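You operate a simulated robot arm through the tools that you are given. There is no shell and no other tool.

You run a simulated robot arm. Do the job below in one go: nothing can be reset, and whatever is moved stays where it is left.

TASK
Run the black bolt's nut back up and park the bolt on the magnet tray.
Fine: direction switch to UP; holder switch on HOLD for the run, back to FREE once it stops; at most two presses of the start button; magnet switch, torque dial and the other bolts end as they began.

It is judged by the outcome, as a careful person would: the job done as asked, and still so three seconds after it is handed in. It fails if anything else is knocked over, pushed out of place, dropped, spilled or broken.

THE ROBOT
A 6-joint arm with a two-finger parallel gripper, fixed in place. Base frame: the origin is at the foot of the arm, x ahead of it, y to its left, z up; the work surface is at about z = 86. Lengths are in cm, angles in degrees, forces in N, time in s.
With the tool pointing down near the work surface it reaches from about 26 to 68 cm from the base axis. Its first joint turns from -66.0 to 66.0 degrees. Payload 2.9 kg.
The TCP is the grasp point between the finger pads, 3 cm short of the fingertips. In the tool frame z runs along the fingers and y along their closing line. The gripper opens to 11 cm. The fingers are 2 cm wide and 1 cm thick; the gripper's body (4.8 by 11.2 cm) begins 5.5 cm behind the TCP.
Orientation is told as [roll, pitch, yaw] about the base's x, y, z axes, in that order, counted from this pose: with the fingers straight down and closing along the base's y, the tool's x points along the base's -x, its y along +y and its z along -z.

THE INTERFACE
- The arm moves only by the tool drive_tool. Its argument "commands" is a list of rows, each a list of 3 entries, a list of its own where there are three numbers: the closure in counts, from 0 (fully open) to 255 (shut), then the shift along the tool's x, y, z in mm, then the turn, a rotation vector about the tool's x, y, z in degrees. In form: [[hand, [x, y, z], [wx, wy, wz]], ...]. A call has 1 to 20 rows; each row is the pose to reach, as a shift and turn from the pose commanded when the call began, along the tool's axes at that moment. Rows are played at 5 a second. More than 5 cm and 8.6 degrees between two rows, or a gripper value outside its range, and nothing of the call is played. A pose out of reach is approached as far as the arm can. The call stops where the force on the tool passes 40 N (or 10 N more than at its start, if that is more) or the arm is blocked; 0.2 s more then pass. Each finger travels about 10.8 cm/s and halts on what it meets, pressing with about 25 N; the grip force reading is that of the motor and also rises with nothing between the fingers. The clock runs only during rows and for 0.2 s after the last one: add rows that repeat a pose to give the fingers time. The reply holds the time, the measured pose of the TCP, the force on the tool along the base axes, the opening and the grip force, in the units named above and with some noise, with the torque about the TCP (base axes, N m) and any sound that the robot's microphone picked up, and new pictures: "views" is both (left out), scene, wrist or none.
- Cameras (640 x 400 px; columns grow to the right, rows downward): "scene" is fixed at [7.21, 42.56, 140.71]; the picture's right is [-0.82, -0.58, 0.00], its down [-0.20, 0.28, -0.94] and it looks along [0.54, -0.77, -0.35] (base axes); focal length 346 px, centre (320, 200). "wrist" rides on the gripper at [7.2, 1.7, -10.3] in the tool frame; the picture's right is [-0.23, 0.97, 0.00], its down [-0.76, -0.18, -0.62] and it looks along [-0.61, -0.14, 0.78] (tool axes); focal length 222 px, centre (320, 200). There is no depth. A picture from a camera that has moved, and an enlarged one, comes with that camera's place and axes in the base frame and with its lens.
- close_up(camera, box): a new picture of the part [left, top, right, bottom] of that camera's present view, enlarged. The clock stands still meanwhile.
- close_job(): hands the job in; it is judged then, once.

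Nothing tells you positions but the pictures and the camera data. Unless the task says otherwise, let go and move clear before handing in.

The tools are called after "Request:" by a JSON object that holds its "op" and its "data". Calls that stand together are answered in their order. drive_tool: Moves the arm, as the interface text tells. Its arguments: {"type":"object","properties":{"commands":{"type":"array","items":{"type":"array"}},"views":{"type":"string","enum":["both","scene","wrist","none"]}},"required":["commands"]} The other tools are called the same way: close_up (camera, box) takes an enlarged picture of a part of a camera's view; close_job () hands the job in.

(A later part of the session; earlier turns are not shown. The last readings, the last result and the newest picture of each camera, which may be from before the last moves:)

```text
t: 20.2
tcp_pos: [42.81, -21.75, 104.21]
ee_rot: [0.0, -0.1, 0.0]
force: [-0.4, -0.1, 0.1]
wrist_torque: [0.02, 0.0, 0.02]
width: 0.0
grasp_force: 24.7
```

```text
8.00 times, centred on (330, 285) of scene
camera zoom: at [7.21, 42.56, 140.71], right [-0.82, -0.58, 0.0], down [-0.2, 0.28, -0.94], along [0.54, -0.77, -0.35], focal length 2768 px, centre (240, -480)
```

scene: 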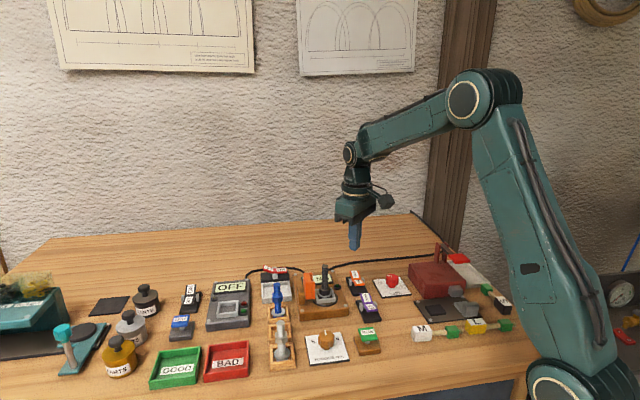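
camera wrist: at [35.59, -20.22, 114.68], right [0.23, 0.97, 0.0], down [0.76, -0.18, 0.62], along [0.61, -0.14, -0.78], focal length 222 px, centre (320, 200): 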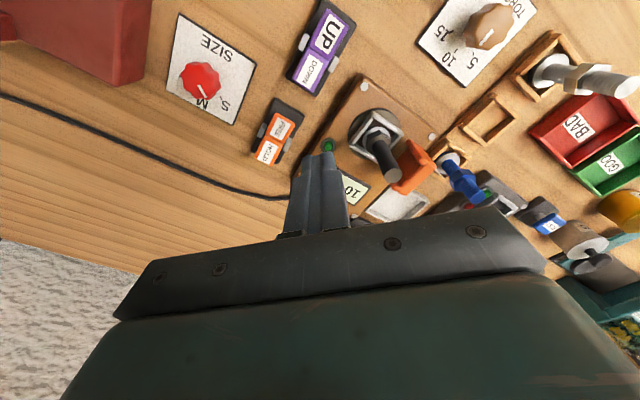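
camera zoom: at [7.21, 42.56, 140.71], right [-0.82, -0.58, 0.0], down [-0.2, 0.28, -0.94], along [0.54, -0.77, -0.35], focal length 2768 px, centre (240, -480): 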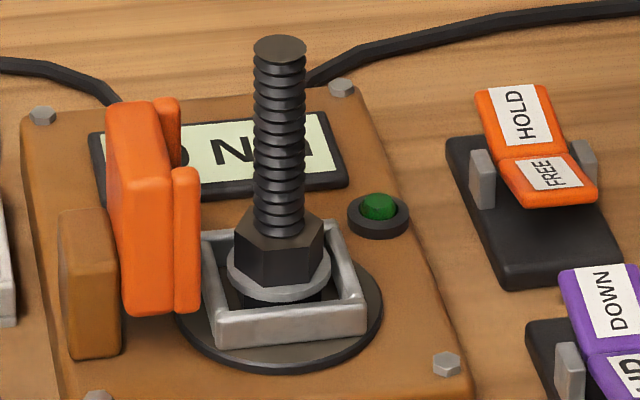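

Nothing has moved. I want to be sure the rockers are tipped all the way, so I'll zoom hard on both, with the magnet switch as a reference.

Request:
{"op": "close_up", "data": {"camera": "scene", "box": [353, 287, 385, 322]}}

Request:
{"op": "close_up", "data": {"camera": "scene", "box": [342, 264, 376, 298]}}

Request:
{"op": "close_up", "data": {"camera": "wrist", "box": [250, 0, 360, 170]}}

```text
11.43 times, centred on (369, 304) of scene
camera zoom: at [7.21, 42.56, 140.71], right [-0.82, -0.58, 0.0], down [-0.2, 0.28, -0.94], along [0.54, -0.77, -0.35], focal length 3954 px, centre (-240, -994)
```

zoom: 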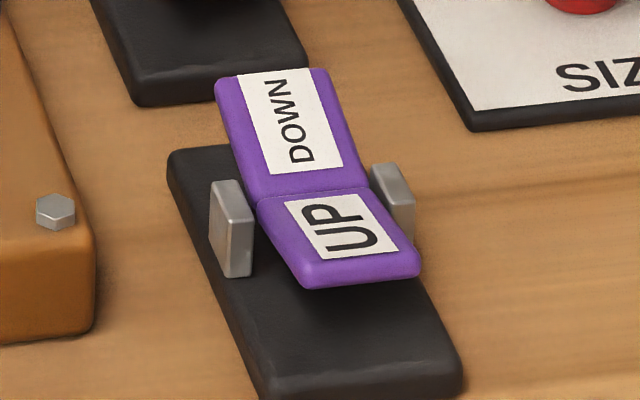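

```text
11.76 times, centred on (359, 281) of scene
camera zoom: at [7.21, 42.56, 140.71], right [-0.82, -0.58, 0.0], down [-0.2, 0.28, -0.94], along [0.54, -0.77, -0.35], focal length 4070 px, centre (-139, -753)
```

zoom: 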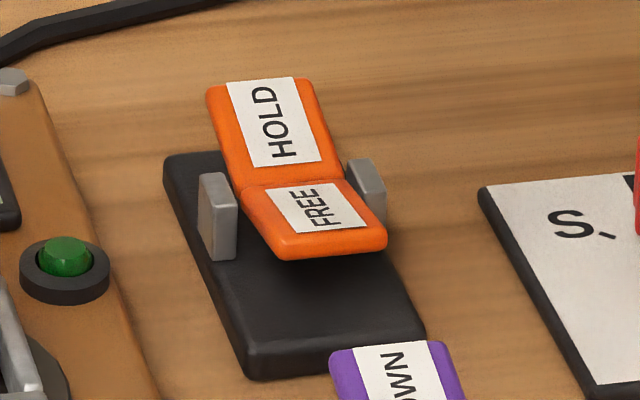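

```text
2.35 times, centred on (305, 85) of wrist
camera zoom: at [35.57, -20.18, 114.68], right [0.23, 0.97, 0.0], down [0.76, -0.18, 0.62], along [0.61, -0.14, -0.78], focal length 523 px, centre (355, 471)
```

zoom: 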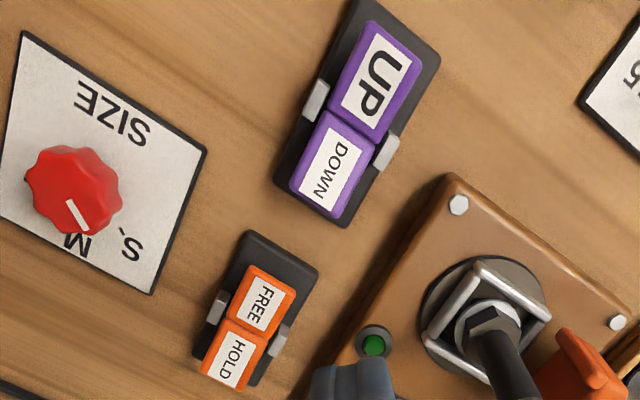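

Both rockers look fully tipped, but to rule out a half-made contact I'll gently push HOLD again a little deeper and read the force.

Request:
{"op": "drive_tool", "data": {"commands": [[255, [-15, -35, 0], [0, 0, 0]], [255, [-35, -77, 10], [0, 0, 0]], [255, [-35, -77, 50], [0, 0, 0]], [255, [-35, -77, 90], [0, 0, 0]], [255, [-35, -77, 110], [0, 0, 0]], [255, [-35, -77, 118], [0, 0, 0]], [255, [-35, -77, 121], [0, 0, 0]], [255, [-35, -77, 121], [0, 0, 0]]], "views": "none"}}

Request:
{"op": "close_up", "data": {"camera": "scene", "box": [300, 240, 380, 310]}}

```text
t: 22.0
tcp_pos: [46.51, -29.69, 92.01]
ee_rot: [0.0, 0.0, 0.0]
force: [-0.2, -0.9, -0.4]
wrist_torque: [-0.03, -0.01, -0.04]
width: 0.0
grasp_force: 25.1
```

```text
5.71 times, centred on (340, 275) of scene
camera zoom: at [7.21, 42.56, 140.71], right [-0.82, -0.58, 0.0], down [-0.2, 0.28, -0.94], along [0.54, -0.77, -0.35], focal length 1977 px, centre (206, -229)
```

zoom: 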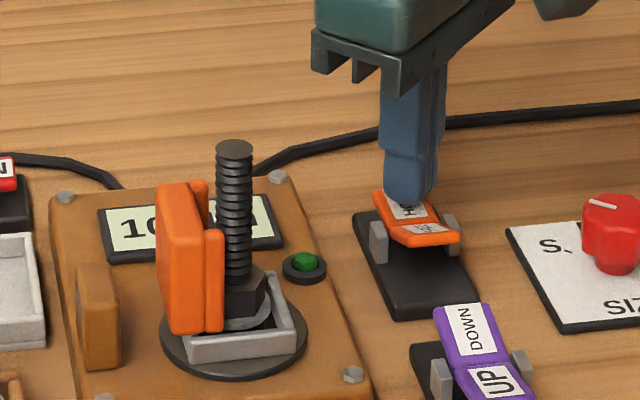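

That was it: the holder fork has now slid onto the nut, so the rocker had only been half tipped. I'll rise, check that it stays, and then push UP further the same way.

Request:
{"op": "drive_tool", "data": {"commands": [[255, [0, 0, 2], [0, 0, 0]], [255, [0, 0, 2], [0, 0, 0]], [255, [0, 0, -15], [0, 0, 0]], [255, [0, 0, -60], [0, 0, 0]], [255, [0, 0, -100], [0, 0, 0]], [255, [0, 0, -100], [0, 0, 0]]], "views": "none"}}

Request:
{"op": "close_up", "data": {"camera": "scene", "box": [295, 250, 395, 320]}}

Request:
{"op": "close_up", "data": {"camera": "scene", "box": [342, 264, 376, 298]}}

```text
t: 23.4
tcp_pos: [46.5, -29.59, 101.9]
ee_rot: [0.0, 0.0, 0.0]
force: [0.1, -0.9, -0.1]
wrist_torque: [0.05, 0.01, 0.0]
width: 0.0
grasp_force: 25.1
```

```text
5.71 times, centred on (345, 285) of scene
camera zoom: at [7.21, 42.56, 140.71], right [-0.82, -0.58, 0.0], down [-0.2, 0.28, -0.94], along [0.54, -0.77, -0.35], focal length 1977 px, centre (177, -286)
```

zoom: 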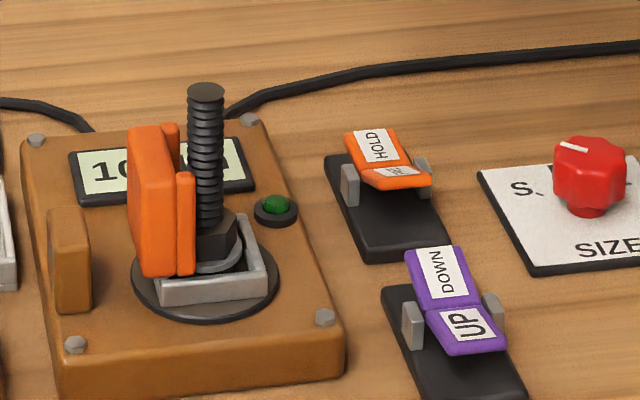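

```text
11.76 times, centred on (359, 281) of scene
camera zoom: at [7.21, 42.56, 140.71], right [-0.82, -0.58, 0.0], down [-0.2, 0.28, -0.94], along [0.54, -0.77, -0.35], focal length 4070 px, centre (-139, -753)
```

zoom: 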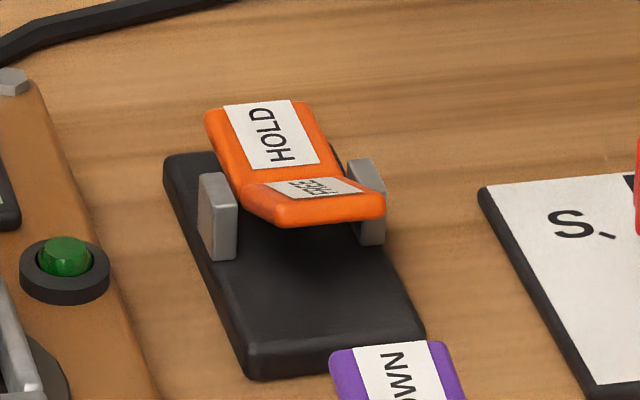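

HOLD is now fully snapped over and the fork stays on the nut. By comparison UP is only part-way, so I'll press the UP plate deeper.

Request:
{"op": "drive_tool", "data": {"commands": [[255, [30, 30, -10], [0, 0, 0]], [255, [60, 60, -10], [0, 0, 0]], [255, [90, 90, 0], [0, 0, 0]], [255, [106, 106, 35], [0, 0, 0]], [255, [106, 106, 75], [0, 0, 0]], [255, [106, 106, 92], [0, 0, 0]], [255, [106, 106, 97], [0, 0, 0]], [255, [106, 106, 100], [0, 0, 0]], [255, [106, 106, 102], [0, 0, 0]], [255, [106, 106, 103], [0, 0, 0]]], "views": "none"}}

Request:
{"op": "close_up", "data": {"camera": "scene", "box": [340, 270, 400, 325]}}

```text
t: 25.6
tcp_pos: [35.75, -18.95, 91.62]
ee_rot: [0.0, 0.0, 0.1]
force: [0.5, 0.6, 0.7]
wrist_torque: [0.0, 0.02, 0.01]
width: 0.0
grasp_force: 25.0
```

```text
7.27 times, centred on (370, 298) of scene
camera zoom: at [7.21, 42.56, 140.71], right [-0.82, -0.58, 0.0], down [-0.2, 0.28, -0.94], along [0.54, -0.77, -0.35], focal length 2516 px, centre (-44, -509)
```

zoom: 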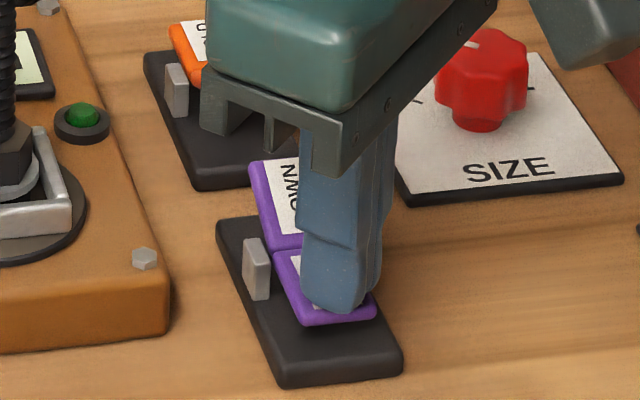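

The UP plate now goes clearly lower. I'll add a little more depth, then rise and look.

Request:
{"op": "drive_tool", "data": {"commands": [[255, [0, 0, 1.5], [0, 0, 0]], [255, [0, 0, 3], [0, 0, 0]], [255, [0, 0, 3], [0, 0, 0]]], "views": "none"}}

Request:
{"op": "drive_tool", "data": {"commands": [[255, [0, 0, -15], [0, 0, 0]], [255, [0, 0, -60], [0, 0, 0]], [255, [0, 0, -105], [0, 0, 0]], [255, [0, 0, -105], [0, 0, 0]]], "views": "none"}}

Request:
{"op": "close_up", "data": {"camera": "scene", "box": [353, 287, 385, 322]}}

Request:
{"op": "close_up", "data": {"camera": "scene", "box": [295, 250, 395, 320]}}

```text
t: 26.6
tcp_pos: [35.81, -18.93, 91.43]
ee_rot: [0.0, 0.0, 0.0]
force: [-4.6, 0.9, 9.4]
wrist_torque: [0.04, 0.02, -0.01]
width: 0.0
grasp_force: 24.8
stopped in row 3: the force on the tool passed its limit at 41 N (the readings are from after the stop); the commanded pose is now the measured one
```

```text
t: 27.6
tcp_pos: [35.88, -18.96, 102.0]
ee_rot: [0.0, 0.0, -0.1]
force: [-0.5, 0.8, 0.3]
wrist_torque: [-0.02, 0.01, 0.03]
width: 0.0
grasp_force: 24.5
```

```text
11.43 times, centred on (369, 304) of scene
camera zoom: at [7.21, 42.56, 140.71], right [-0.82, -0.58, 0.0], down [-0.2, 0.28, -0.94], along [0.54, -0.77, -0.35], focal length 3954 px, centre (-240, -994)
```

zoom: 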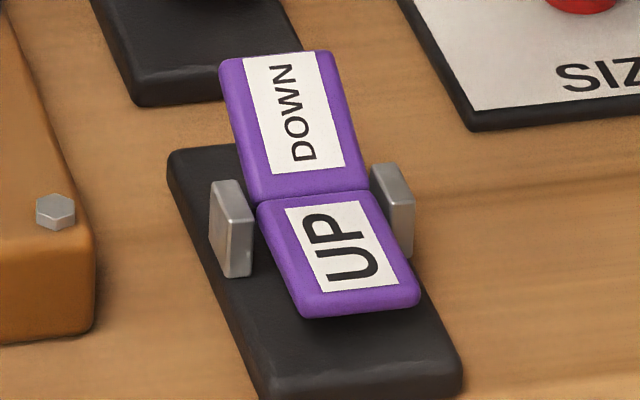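

```text
5.71 times, centred on (345, 285) of scene
camera zoom: at [7.21, 42.56, 140.71], right [-0.82, -0.58, 0.0], down [-0.2, 0.28, -0.94], along [0.54, -0.77, -0.35], focal length 1977 px, centre (177, -286)
```

zoom: 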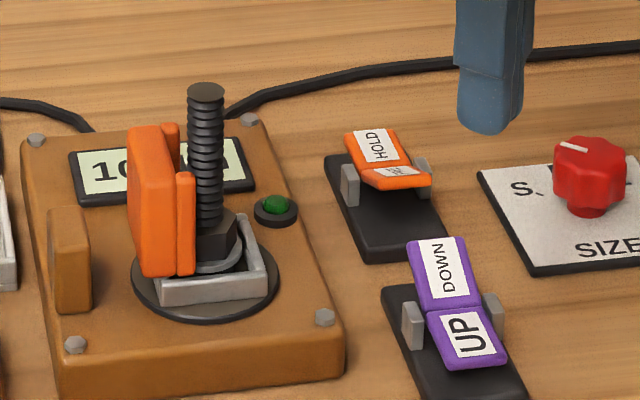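

UP is now fully over, and the fork holds the nut. I'll make the second RUN press, a clean one, then lift away.

Request:
{"op": "drive_tool", "data": {"commands": [[255, [12, 27, 0], [0, 0, 0]], [255, [25, 55, 0], [0, 0, 0]], [255, [38, 83, 0], [0, 0, 0]], [255, [38, 83, 40], [0, 0, 0]], [255, [38, 83, 75], [0, 0, 0]], [255, [38, 83, 75], [0, 0, 0]]], "views": "none"}}

Request:
{"op": "drive_tool", "data": {"commands": [[255, [0, 0, 12], [0, 0, 0]], [255, [0, 0, 18], [0, 0, 0]], [255, [0, 0, 22], [0, 0, 0]], [255, [0, 0, 25], [0, 0, 0]], [255, [0, 0, 27], [0, 0, 0]], [255, [0, 0, 27], [0, 0, 0]]], "views": "none"}}

Request:
{"op": "close_up", "data": {"camera": "scene", "box": [290, 260, 410, 360]}}

```text
t: 29.0
tcp_pos: [31.97, -10.87, 94.56]
ee_rot: [0.0, 0.0, -0.1]
force: [0.2, -0.1, 0.8]
wrist_torque: [-0.04, -0.04, 0.03]
width: 0.0
grasp_force: 25.1
```

```text
t: 30.4
tcp_pos: [32.05, -10.84, 91.84]
ee_rot: [0.0, 0.0, -0.1]
force: [-1.4, -1.7, 2.6]
wrist_torque: [0.0, 0.03, 0.0]
width: 0.0
grasp_force: 25.1
heard: click
```

```text
4.00 times, centred on (350, 310) of scene
camera zoom: at [7.21, 42.56, 140.72], right [-0.82, -0.58, 0.0], down [-0.2, 0.28, -0.94], along [0.54, -0.77, -0.35], focal length 1384 px, centre (200, -240)
```

zoom: 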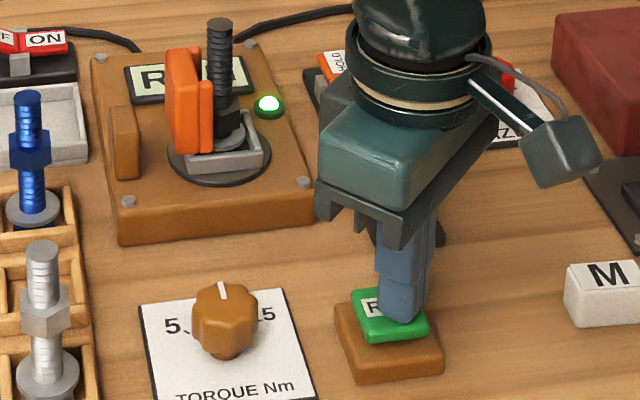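

The lamp lit up and the display changed: the station is running and the nut is rising. I'll lift off and wait.

Request:
{"op": "drive_tool", "data": {"commands": [[255, [0, 0, -15], [0, 0, 0]], [255, [0, 0, -50], [0, 0, 0]], [255, [0, 0, -95], [0, 0, 0]], [255, [0, 0, -95], [0, 0, 0]]], "views": "none"}}

Request:
{"op": "close_up", "data": {"camera": "scene", "box": [295, 260, 365, 310]}}

Request:
{"op": "drive_tool", "data": {"commands": [[255, [0, 0, 0], [0, 0, 0]], [255, [0, 0, 0], [0, 0, 0]], [255, [0, 0, 0], [0, 0, 0]], [255, [0, 0, 0], [0, 0, 0]], [255, [0, 0, 0], [0, 0, 0]], [255, [0, 0, 0], [0, 0, 0]], [255, [0, 0, 0], [0, 0, 0]], [255, [0, 0, 0], [0, 0, 0]], [255, [0, 0, 0], [0, 0, 0]], [255, [0, 0, 0], [0, 0, 0]]], "views": "none"}}

Request:
{"op": "close_up", "data": {"camera": "scene", "box": [295, 260, 365, 310]}}

```text
t: 31.4
tcp_pos: [31.95, -10.51, 101.31]
ee_rot: [0.0, 0.0, 0.0]
force: [0.2, 0.4, 0.1]
wrist_torque: [0.0, 0.0, 0.03]
width: 0.02
grasp_force: 25.3
```

```text
8.00 times, centred on (330, 285) of scene
camera zoom: at [7.21, 42.56, 140.71], right [-0.82, -0.58, 0.0], down [-0.2, 0.28, -0.94], along [0.54, -0.77, -0.35], focal length 2768 px, centre (240, -480)
```

zoom: 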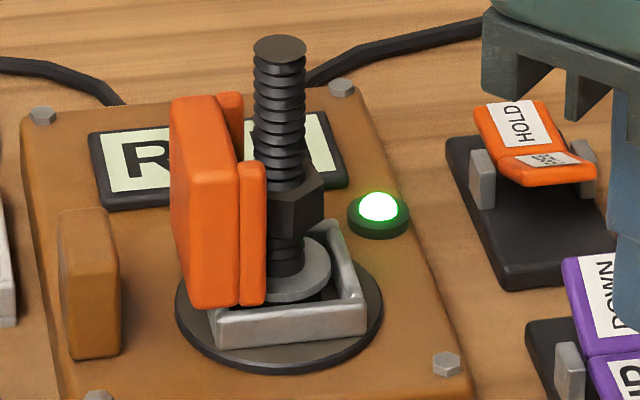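

```text
t: 33.6
tcp_pos: [32.01, -10.39, 101.29]
ee_rot: [-0.1, 0.0, 0.0]
force: [-0.1, -0.3, 0.1]
wrist_torque: [0.01, 0.01, -0.01]
width: 0.0
grasp_force: 24.9
```

```text
8.00 times, centred on (330, 285) of scene
camera zoom: at [7.21, 42.56, 140.71], right [-0.82, -0.58, 0.0], down [-0.2, 0.28, -0.94], along [0.54, -0.77, -0.35], focal length 2768 px, centre (240, -480)
```

zoom: 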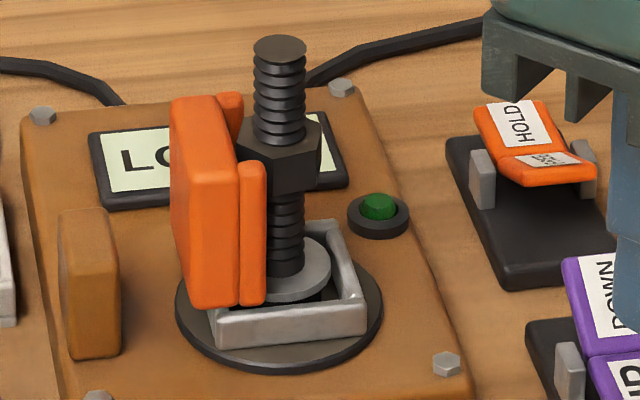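

The nut is up, the lamp is off and the display shows LOOSE. Next I set the holder to FREE: its raised plate is near (43.4,-26.4), pivot about (45.2,-28.1).

Request:
{"op": "drive_tool", "data": {"commands": [[255, [-23, -32, 0], [0, 0, 0]], [255, [-46, -64, 0], [0, 0, 0]], [255, [-69, -96, 0], [0, 0, 0]], [255, [-92, -128, 0], [0, 0, 0]], [255, [-114, -159, 0], [0, 0, 0]], [255, [-114, -159, 30], [0, 0, 0]], [255, [-114, -159, 55], [0, 0, 0]], [255, [-114, -159, 55], [0, 0, 0]]], "views": "none"}}

Request:
{"op": "close_up", "data": {"camera": "scene", "box": [320, 240, 400, 310]}}

Request:
{"op": "close_up", "data": {"camera": "wrist", "box": [230, 90, 390, 240]}}

```text
t: 35.4
tcp_pos: [43.41, -26.51, 95.67]
ee_rot: [0.0, 0.0, -0.1]
force: [0.1, -0.5, 0.2]
wrist_torque: [0.01, 0.01, -0.02]
width: 0.01
grasp_force: 25.2
```

```text
5.71 times, centred on (360, 275) of scene
camera zoom: at [7.21, 42.56, 140.71], right [-0.82, -0.58, 0.0], down [-0.2, 0.28, -0.94], along [0.54, -0.77, -0.35], focal length 1977 px, centre (91, -229)
```

zoom: 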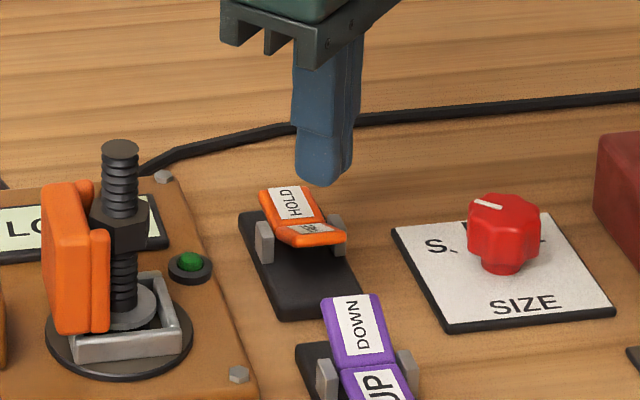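

```text
2.67 times, centred on (310, 165) of wrist
camera zoom: at [36.14, -24.83, 106.15], right [0.23, 0.97, 0.0], down [0.76, -0.18, 0.62], along [0.61, -0.14, -0.78], focal length 592 px, centre (347, 293)
```

zoom: 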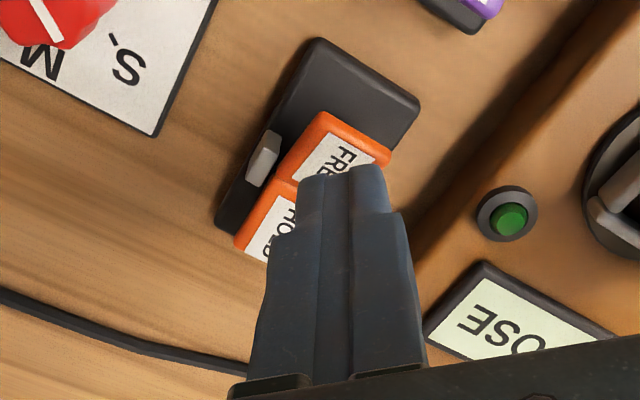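

Alignment is like that for UP. I'll press FREE all the way down.

Request:
{"op": "drive_tool", "data": {"commands": [[255, [3, 3, 15], [0, 0, 0]], [255, [3, 3, 24], [0, 0, 0]], [255, [3, 3, 29], [0, 0, 0]], [255, [3, 3, 33], [0, 0, 0]], [255, [3, 3, 37], [0, 0, 0]], [255, [3, 3, 40], [0, 0, 0]], [255, [3, 3, 42], [0, 0, 0]], [255, [3, 3, 42], [0, 0, 0]]], "views": "none"}}

Request:
{"op": "close_up", "data": {"camera": "scene", "box": [300, 240, 380, 310]}}

```text
t: 37.2
tcp_pos: [43.15, -26.18, 91.52]
ee_rot: [0.0, 0.0, -0.1]
force: [0.7, 0.9, -0.2]
wrist_torque: [0.02, -0.02, -0.04]
width: 0.02
grasp_force: 25.2
```

```text
5.71 times, centred on (340, 275) of scene
camera zoom: at [7.21, 42.56, 140.71], right [-0.82, -0.58, 0.0], down [-0.2, 0.28, -0.94], along [0.54, -0.77, -0.35], focal length 1977 px, centre (206, -229)
```

zoom: 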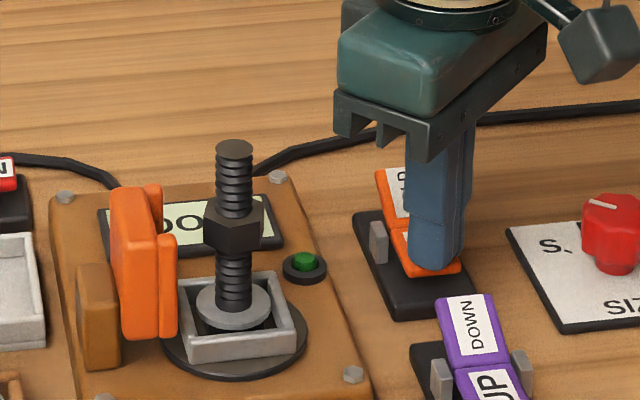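

The fork has withdrawn, so FREE is set. Next I rise, open part-way, turn 43° so the fingers pass beside the fork, and stop above the bolt to refine its position (about (47.1,-16.4)).

Request:
{"op": "drive_tool", "data": {"commands": [[255, [0, 0, -15], [0, 0, 0]], [255, [0, 0, -60], [0, 0, 0]], [255, [0, 0, -105], [0, 0, 0]], [255, [0, 0, -150], [0, 0, 0]], [116, [-5, 12, -150], [0, 0, -8]], [116, [-12, 30, -150], [0, 0, -16]], [116, [-20, 50, -150], [0, 0, -24]], [116, [-30, 75, -150], [0, 0, -32]], [116, [-39, 98, -150], [0, 0, -40]], [116, [-39, 98, -150], [0, 0, -43]], [116, [-39, 98, -150], [0, 0, -43]]], "views": "both"}}

Request:
{"op": "close_up", "data": {"camera": "wrist", "box": [200, 60, 440, 220]}}

Request:
{"op": "close_up", "data": {"camera": "scene", "box": [240, 220, 400, 320]}}

```text
t: 39.6
tcp_pos: [47.08, -16.52, 106.46]
ee_rot: [0.0, -0.1, 43.0]
force: [-0.3, 0.0, 0.3]
wrist_torque: [0.01, -0.02, 0.02]
width: 6.03
grasp_force: 0.1
camera wrist: at [40.57, -20.25, 116.89], right [-0.5, 0.87, 0.0], down [0.68, 0.39, 0.62], along [0.54, 0.31, -0.78], focal length 222 px, centre (320, 200)
```

scene: 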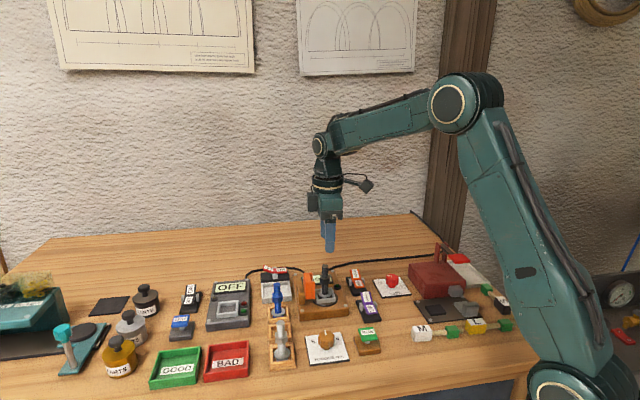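
wrist: 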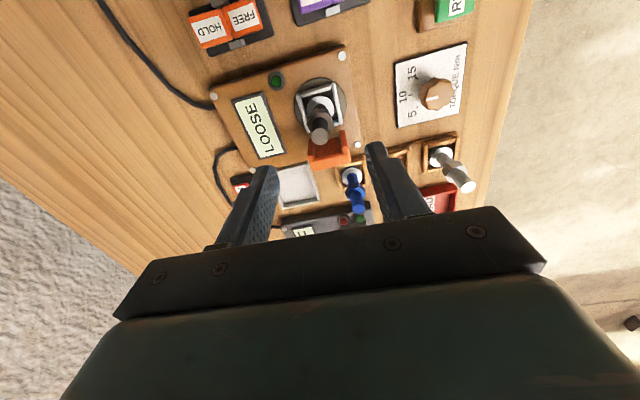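

```text
2.50 times, centred on (320, 140) of wrist
camera zoom: at [40.57, -20.25, 116.89], right [-0.5, 0.87, 0.0], down [0.68, 0.39, 0.62], along [0.54, 0.31, -0.78], focal length 555 px, centre (320, 350)
```

zoom: 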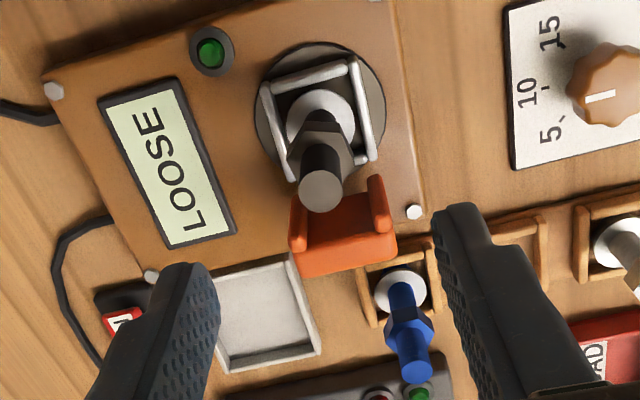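

```text
4.00 times, centred on (320, 270) of scene
camera zoom: at [7.21, 42.56, 140.71], right [-0.82, -0.58, 0.0], down [-0.2, 0.28, -0.94], along [0.54, -0.77, -0.35], focal length 1384 px, centre (320, -80)
```

zoom: 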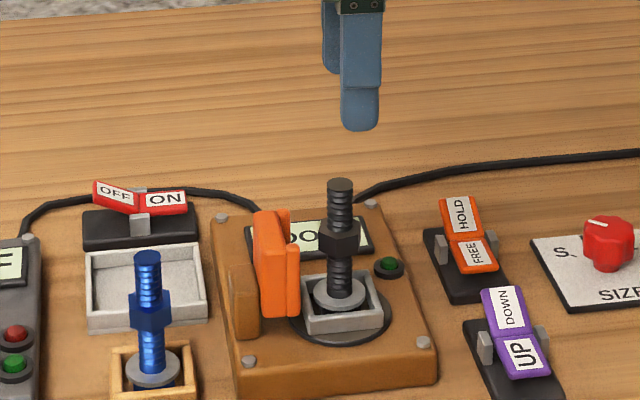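

The bolt's axis is at about (47.25,-16.35) with its top near z 97.9, the nut top near 95.2 and the fork prongs top out near 95.2. I'll descend so the tips straddle the bare shaft above the nut.

Request:
{"op": "drive_tool", "data": {"commands": [[116, [-2.3, 0, 30], [0, 0, 0]], [116, [-2.3, 0, 55], [0, 0, 0]], [116, [-2.3, 0, 70], [0, 0, 0]], [116, [-2.3, 0, 79], [0, 0, 0]], [116, [-2.3, 0, 79], [0, 0, 0]]], "views": "none"}}

Request:
{"op": "close_up", "data": {"camera": "scene", "box": [285, 240, 375, 310]}}

Request:
{"op": "close_up", "data": {"camera": "wrist", "box": [200, 60, 440, 220]}}

```text
t: 40.8
tcp_pos: [47.23, -16.31, 98.53]
ee_rot: [0.0, 0.0, 43.1]
force: [0.4, -0.5, 0.5]
wrist_torque: [0.01, 0.01, 0.0]
width: 6.01
grasp_force: 0.1
```

```text
5.71 times, centred on (330, 275) of scene
camera zoom: at [7.21, 42.56, 140.71], right [-0.82, -0.58, 0.0], down [-0.2, 0.28, -0.94], along [0.54, -0.77, -0.35], focal length 1977 px, centre (263, -229)
```

zoom: 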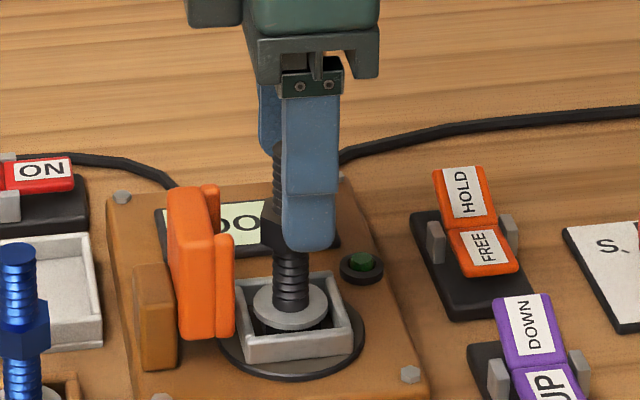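

```text
2.50 times, centred on (320, 140) of wrist
camera zoom: at [40.81, -20.0, 108.93], right [-0.5, 0.87, 0.0], down [0.68, 0.39, 0.62], along [0.54, 0.31, -0.78], focal length 555 px, centre (320, 350)
```

zoom: 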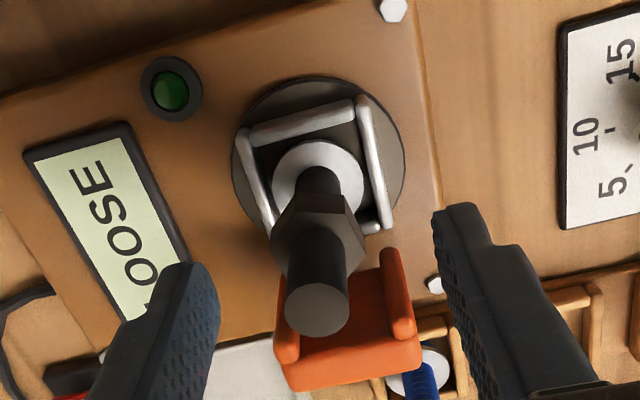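

The bolt is centred between the fingers. I'll raise 3 mm for clearance over the nut and close on the shaft.

Request:
{"op": "drive_tool", "data": {"commands": [[116, [0, 0, -3], [0, 0, 0]], [170, [0, 0, -3], [0, 0, 0]], [215, [0, 0, -3], [0, 0, 0]], [255, [0, 0, -3], [0, 0, 0]], [255, [0, 0, -3], [0, 0, 0]], [255, [0, 0, -3], [0, 0, 0]]], "views": "none"}}

Request:
{"op": "close_up", "data": {"camera": "scene", "box": [285, 240, 375, 310]}}

Request:
{"op": "close_up", "data": {"camera": "wrist", "box": [200, 60, 440, 220]}}

```text
t: 42.2
tcp_pos: [47.22, -16.3, 98.76]
ee_rot: [0.0, 0.0, 43.0]
force: [0.5, -0.6, 0.4]
wrist_torque: [-0.03, -0.01, 0.02]
width: 1.48
grasp_force: 24.7
```

```text
5.71 times, centred on (330, 275) of scene
camera zoom: at [7.21, 42.56, 140.72], right [-0.82, -0.58, 0.0], down [-0.2, 0.28, -0.94], along [0.54, -0.77, -0.35], focal length 1977 px, centre (263, -229)
```

zoom: 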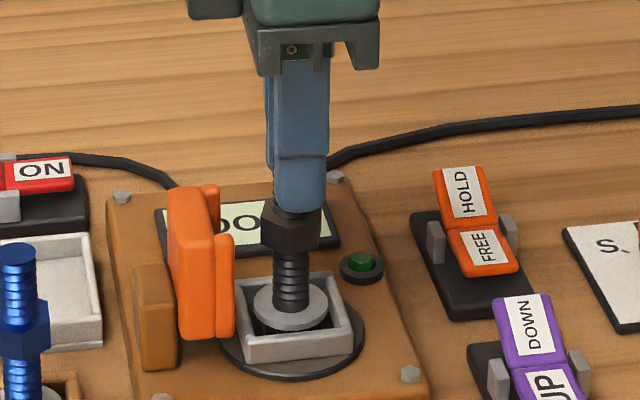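

```text
2.50 times, centred on (320, 140) of wrist
camera zoom: at [40.83, -20.04, 109.26], right [-0.5, 0.87, 0.0], down [0.68, 0.39, 0.62], along [0.54, 0.31, -0.78], focal length 555 px, centre (320, 350)
```

zoom: 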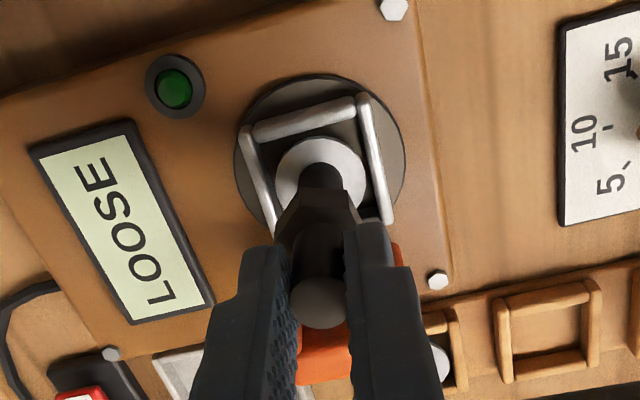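

The fingers hold the 1.5 cm shaft just above the nut. I'll lift straight up, slowly at first.

Request:
{"op": "drive_tool", "data": {"commands": [[255, [0, 0, -5], [0, 0, 0]], [255, [0, 0, -10], [0, 0, 0]], [255, [0, 0, -20], [0, 0, 0]], [255, [0, 0, -35], [0, 0, 0]], [255, [0, 0, -50], [0, 0, 0]], [255, [0, 0, -50], [0, 0, 0]]], "views": "none"}}

Request:
{"op": "close_up", "data": {"camera": "scene", "box": [265, 220, 395, 310]}}

```text
t: 43.6
tcp_pos: [47.18, -16.41, 104.03]
ee_rot: [0.0, 0.0, 43.0]
force: [0.7, 0.0, -2.5]
wrist_torque: [0.0, 0.04, 0.03]
width: 1.46
grasp_force: 25.1
```

```text
4.44 times, centred on (330, 265) of scene
camera zoom: at [7.22, 42.56, 140.72], right [-0.82, -0.58, 0.0], down [-0.2, 0.28, -0.94], along [0.54, -0.77, -0.35], focal length 1538 px, centre (276, -89)
```

zoom: 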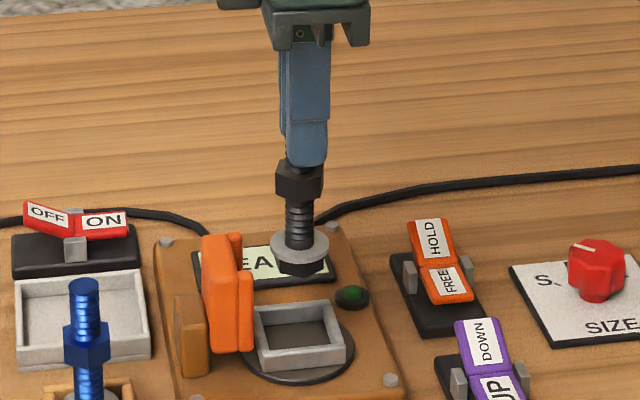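

The bolt (about 2.5 N, with a hex head under its flange) is held upright and free. I'll raise it above the fork and carry it over the tray centre at about (60.5,-13.5).

Request:
{"op": "drive_tool", "data": {"commands": [[255, [0, 0, -30], [0, 0, 0]], [255, [0, 0, -60], [0, 0, 0]], [255, [0, 0, -85], [0, 0, 0]], [255, [-20, -12, -85], [0, 0, 0]], [255, [-45, -26, -85], [0, 0, 0]], [255, [-70, -41, -85], [0, 0, 0]], [255, [-95, -56, -85], [0, 0, 0]], [255, [-110, -65, -85], [0, 0, 0]], [255, [-117, -69, -85], [0, 0, 0]], [255, [-117, -69, -85], [0, 0, 0]], [255, [-117, -69, -60], [0, 0, 0]], [255, [-117, -69, -35], [0, 0, 0]], [255, [-117, -69, -35], [0, 0, 0]]], "views": "both"}}

Request:
{"op": "close_up", "data": {"camera": "scene", "box": [225, 220, 325, 310]}}

Request:
{"op": "close_up", "data": {"camera": "wrist", "box": [200, 60, 440, 220]}}

```text
t: 46.4
tcp_pos: [60.45, -13.48, 107.44]
ee_rot: [-0.2, 0.0, 43.0]
force: [0.5, -0.1, -1.7]
wrist_torque: [-0.01, 0.03, -0.01]
width: 1.48
grasp_force: 25.1
camera wrist: at [54.08, -17.19, 117.97], right [-0.5, 0.87, 0.0], down [0.68, 0.39, 0.62], along [0.54, 0.31, -0.78], focal length 222 px, centre (320, 200)
```

scene: 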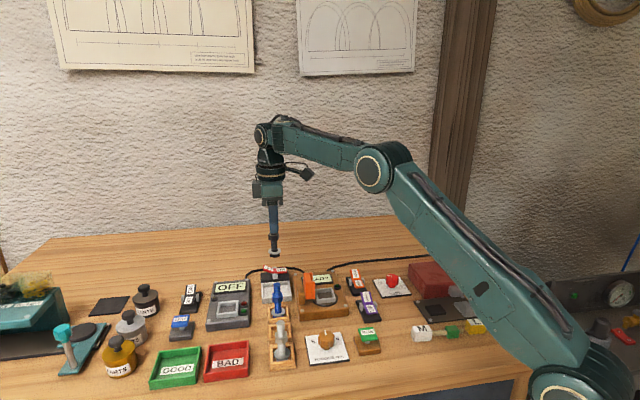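
wrist: 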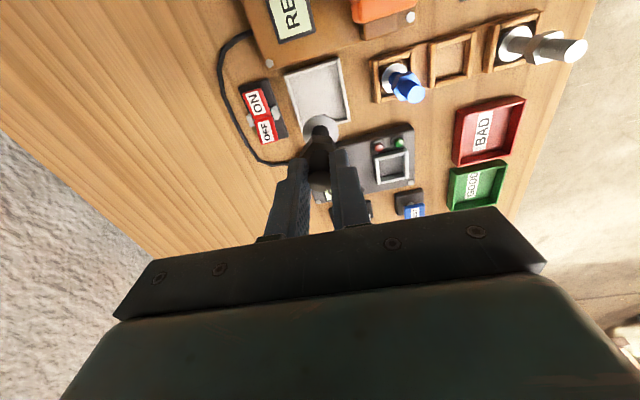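

```text
4.44 times, centred on (275, 265) of scene
camera zoom: at [7.22, 42.56, 140.72], right [-0.82, -0.58, 0.0], down [-0.2, 0.28, -0.94], along [0.54, -0.77, -0.35], focal length 1538 px, centre (520, -89)
```

zoom: 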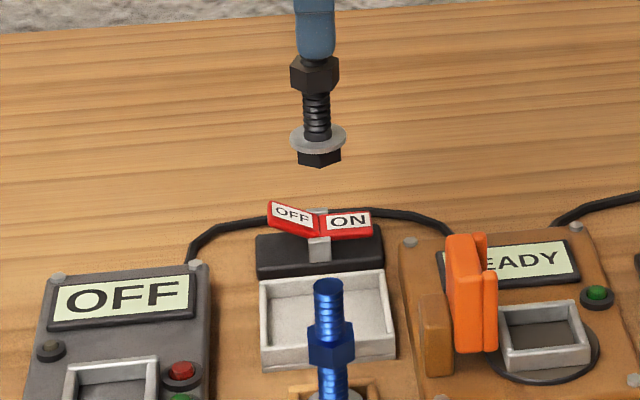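

```text
2.50 times, centred on (320, 140) of wrist
camera zoom: at [54.08, -17.19, 117.97], right [-0.5, 0.87, 0.0], down [0.68, 0.39, 0.62], along [0.54, 0.31, -0.78], focal length 555 px, centre (320, 350)
```

zoom: 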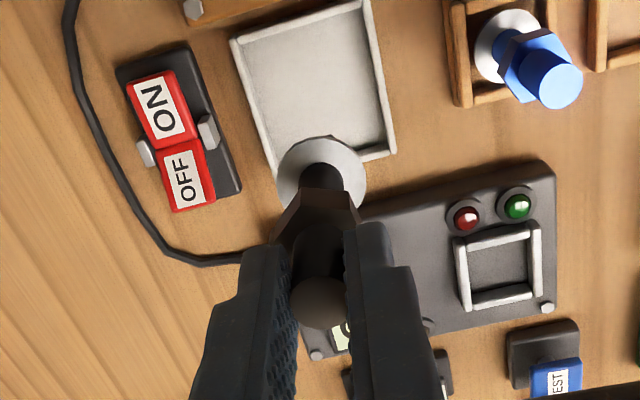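

The bolt hangs upright over the tray; the tray centre is about (60.65,-13.6). I'll shift 2 mm and lower to just above the tray rim, then check.

Request:
{"op": "drive_tool", "data": {"commands": [[255, [0, -2, 30], [0, 0, 0]], [255, [0, -2, 60], [0, 0, 0]], [255, [0, -2, 80], [0, 0, 0]], [255, [0, -2, 88], [0, 0, 0]], [255, [0, -2, 88], [0, 0, 0]]], "views": "none"}}

Request:
{"op": "close_up", "data": {"camera": "scene", "box": [225, 230, 325, 310]}}

Request:
{"op": "close_up", "data": {"camera": "wrist", "box": [200, 60, 440, 220]}}

```text
t: 47.6
tcp_pos: [60.68, -13.4, 98.7]
ee_rot: [-0.1, 0.1, 43.0]
force: [-0.2, -0.6, -1.4]
wrist_torque: [0.02, 0.0, -0.02]
width: 1.45
grasp_force: 24.8
```

```text
5.00 times, centred on (275, 270) of scene
camera zoom: at [7.22, 42.56, 140.72], right [-0.82, -0.58, 0.0], down [-0.2, 0.28, -0.94], along [0.54, -0.77, -0.35], focal length 1730 px, centre (545, -150)
```

zoom: 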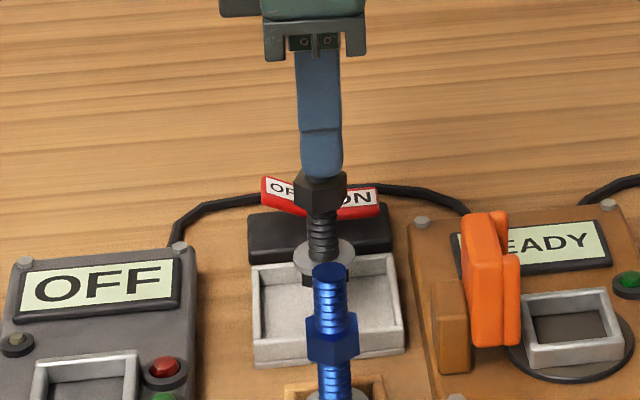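

```text
2.50 times, centred on (320, 140) of wrist
camera zoom: at [54.25, -17.23, 109.1], right [-0.5, 0.87, 0.0], down [0.68, 0.39, 0.62], along [0.54, 0.31, -0.78], focal length 555 px, centre (320, 350)
```

zoom: 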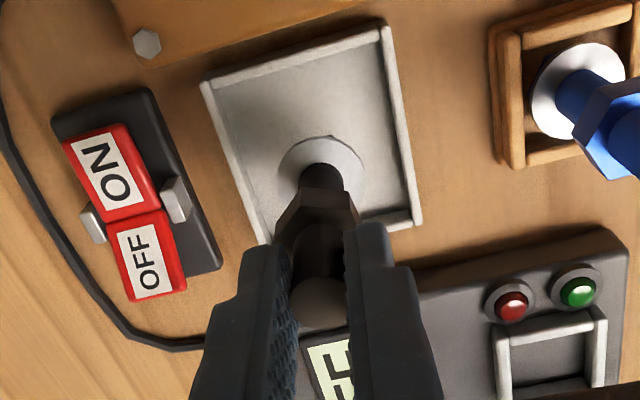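

The head is over the middle of the tray. I'll lower in small steps until contact shows in the force.

Request:
{"op": "drive_tool", "data": {"commands": [[255, [0, 0, 5], [0, 0, 0]], [255, [0, 0, 10], [0, 0, 0]], [255, [0, 0, 14], [0, 0, 0]], [255, [0, 0, 14], [0, 0, 0]]], "views": "none"}}

Request:
{"op": "close_up", "data": {"camera": "scene", "box": [245, 250, 305, 310]}}

```text
t: 48.6
tcp_pos: [60.58, -13.52, 97.33]
ee_rot: [0.1, 0.0, 42.9]
force: [0.4, 0.1, -1.2]
wrist_torque: [0.01, -0.03, -0.03]
width: 1.49
grasp_force: 25.0
```

```text
6.67 times, centred on (275, 280) of scene
camera zoom: at [7.22, 42.56, 140.72], right [-0.82, -0.58, 0.0], down [-0.2, 0.28, -0.94], along [0.54, -0.77, -0.35], focal length 2306 px, centre (620, -333)
```

zoom: 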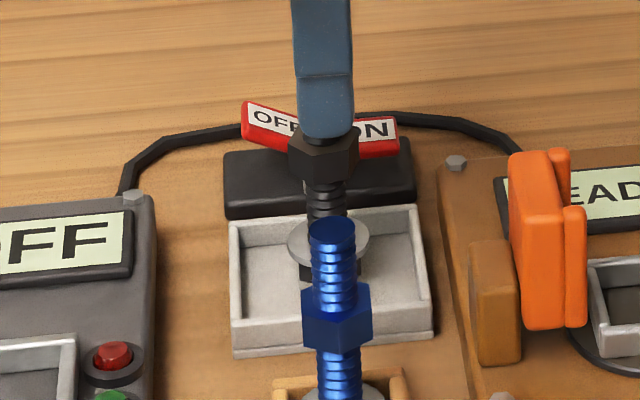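

Request:
{"op": "drive_tool", "data": {"commands": [[255, [0, 0, 2], [0, 0, 0]], [255, [0, 0, 4], [0, 0, 0]], [255, [0, 0, 4], [0, 0, 0]]], "views": "none"}}

Request:
{"op": "drive_tool", "data": {"commands": [[255, [0, 0, 2], [0, 0, 0]], [255, [0, 0, 4], [0, 0, 0]], [255, [0, 0, 4], [0, 0, 0]]], "views": "none"}}

Request:
{"op": "close_up", "data": {"camera": "scene", "box": [245, 250, 305, 310]}}

Request:
{"op": "close_up", "data": {"camera": "wrist", "box": [200, 60, 440, 220]}}

```text
t: 49.4
tcp_pos: [60.56, -13.49, 96.87]
ee_rot: [0.0, 0.0, 43.1]
force: [0.5, 0.0, -1.9]
wrist_torque: [0.0, -0.03, 0.02]
width: 1.49
grasp_force: 25.0
```

```text
t: 50.2
tcp_pos: [60.49, -13.55, 96.46]
ee_rot: [0.0, 0.0, 43.0]
force: [-0.4, 0.5, -1.4]
wrist_torque: [-0.02, 0.04, -0.01]
width: 1.5
grasp_force: 24.7
```

```text
6.67 times, centred on (275, 280) of scene
camera zoom: at [7.22, 42.56, 140.72], right [-0.82, -0.58, 0.0], down [-0.2, 0.28, -0.94], along [0.54, -0.77, -0.35], focal length 2306 px, centre (620, -333)
```

zoom: 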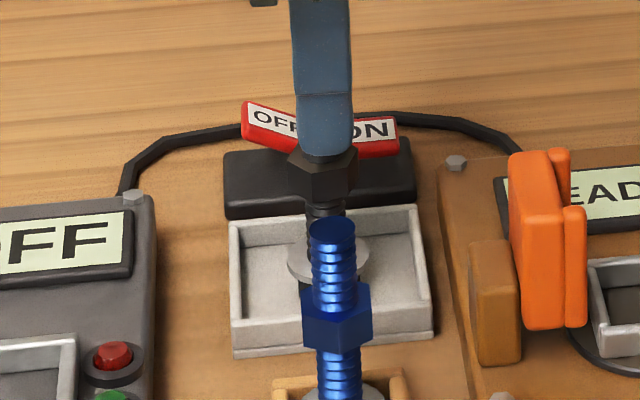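

```text
2.50 times, centred on (320, 140) of wrist
camera zoom: at [54.2, -17.18, 106.89], right [-0.5, 0.87, 0.0], down [0.68, 0.39, 0.62], along [0.54, 0.31, -0.78], focal length 555 px, centre (320, 350)
```

zoom: 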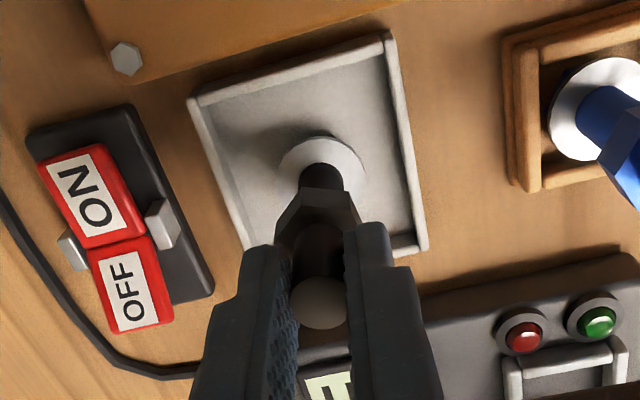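

No contact yet; I'll keep lowering in small steps.

Request:
{"op": "drive_tool", "data": {"commands": [[255, [0, 0, 1], [0, 0, 0]], [255, [0, 0, 2], [0, 0, 0]], [255, [0, 0, 2], [0, 0, 0]]], "views": "none"}}

Request:
{"op": "drive_tool", "data": {"commands": [[255, [0, 0, 1], [0, 0, 0]], [255, [0, 0, 2], [0, 0, 0]], [255, [0, 0, 2], [0, 0, 0]]], "views": "none"}}

Request:
{"op": "close_up", "data": {"camera": "scene", "box": [245, 250, 305, 310]}}

```text
t: 51.0
tcp_pos: [60.58, -13.48, 96.12]
ee_rot: [-0.1, 0.1, 43.1]
force: [0.1, 1.2, -0.1]
wrist_torque: [0.08, 0.02, 0.0]
width: 1.46
grasp_force: 24.5
```

```text
t: 51.8
tcp_pos: [60.63, -13.44, 96.17]
ee_rot: [-0.2, -0.2, 43.0]
force: [-4.3, 0.4, 19.1]
wrist_torque: [0.0, 0.31, 0.01]
width: 1.47
grasp_force: 24.6
```

```text
6.67 times, centred on (275, 280) of scene
camera zoom: at [7.16, 42.57, 140.71], right [-0.82, -0.58, 0.0], down [-0.2, 0.28, -0.94], along [0.54, -0.77, -0.35], focal length 2306 px, centre (620, -333)
```

zoom: 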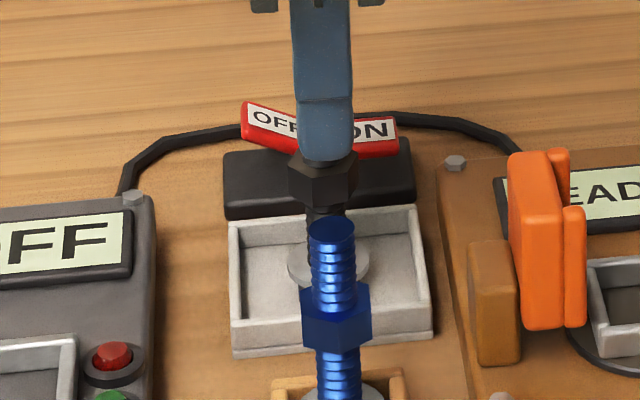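

The head is on the tray floor (19 N of push). I'll ease back 1.5 mm, then open the fingers evenly.

Request:
{"op": "drive_tool", "data": {"commands": [[255, [0, 0, -1.5], [0, 0, 0]], [255, [0, 0, -1.5], [0, 0, 0]], [255, [0, 0, -1.5], [0, 0, 0]]], "views": "none"}}

Request:
{"op": "drive_tool", "data": {"commands": [[215, [0, 0, 0], [0, 0, 0]], [190, [0, 0, 0], [0, 0, 0]], [160, [0, 0, 0], [0, 0, 0]], [130, [0, 0, 0], [0, 0, 0]], [130, [0, 0, 0], [0, 0, 0]]], "views": "none"}}

Request:
{"op": "close_up", "data": {"camera": "scene", "box": [245, 250, 305, 310]}}

Request:
{"op": "close_up", "data": {"camera": "wrist", "box": [200, 60, 440, 220]}}

```text
t: 52.6
tcp_pos: [60.57, -13.52, 96.22]
ee_rot: [-0.1, 0.0, 43.0]
force: [-0.4, 0.4, 13.6]
wrist_torque: [0.0, -0.12, 0.0]
width: 1.47
grasp_force: 25.1
```

```text
t: 53.8
tcp_pos: [60.56, -13.54, 96.18]
ee_rot: [-0.1, 0.0, 43.0]
force: [0.7, -0.3, -0.6]
wrist_torque: [-0.02, 0.0, 0.01]
width: 5.39
grasp_force: 0.0
```

```text
6.67 times, centred on (275, 280) of scene
camera zoom: at [7.21, 42.56, 140.71], right [-0.82, -0.58, 0.0], down [-0.2, 0.28, -0.94], along [0.54, -0.77, -0.35], focal length 2306 px, centre (620, -333)
```

zoom: 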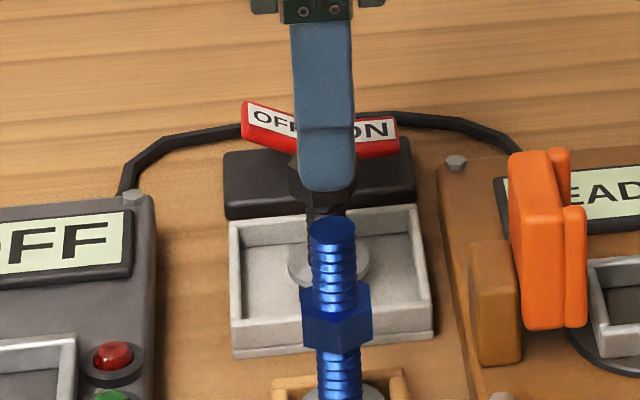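

```text
2.50 times, centred on (320, 140) of wrist
camera zoom: at [54.18, -17.19, 106.6], right [-0.5, 0.87, 0.0], down [0.68, 0.39, 0.62], along [0.54, 0.31, -0.78], focal length 555 px, centre (320, 350)
```

zoom: 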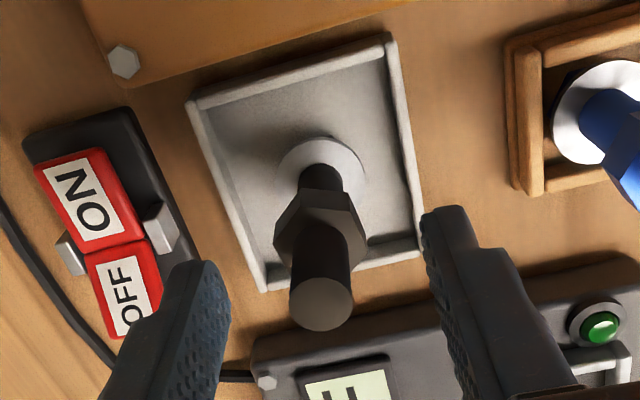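

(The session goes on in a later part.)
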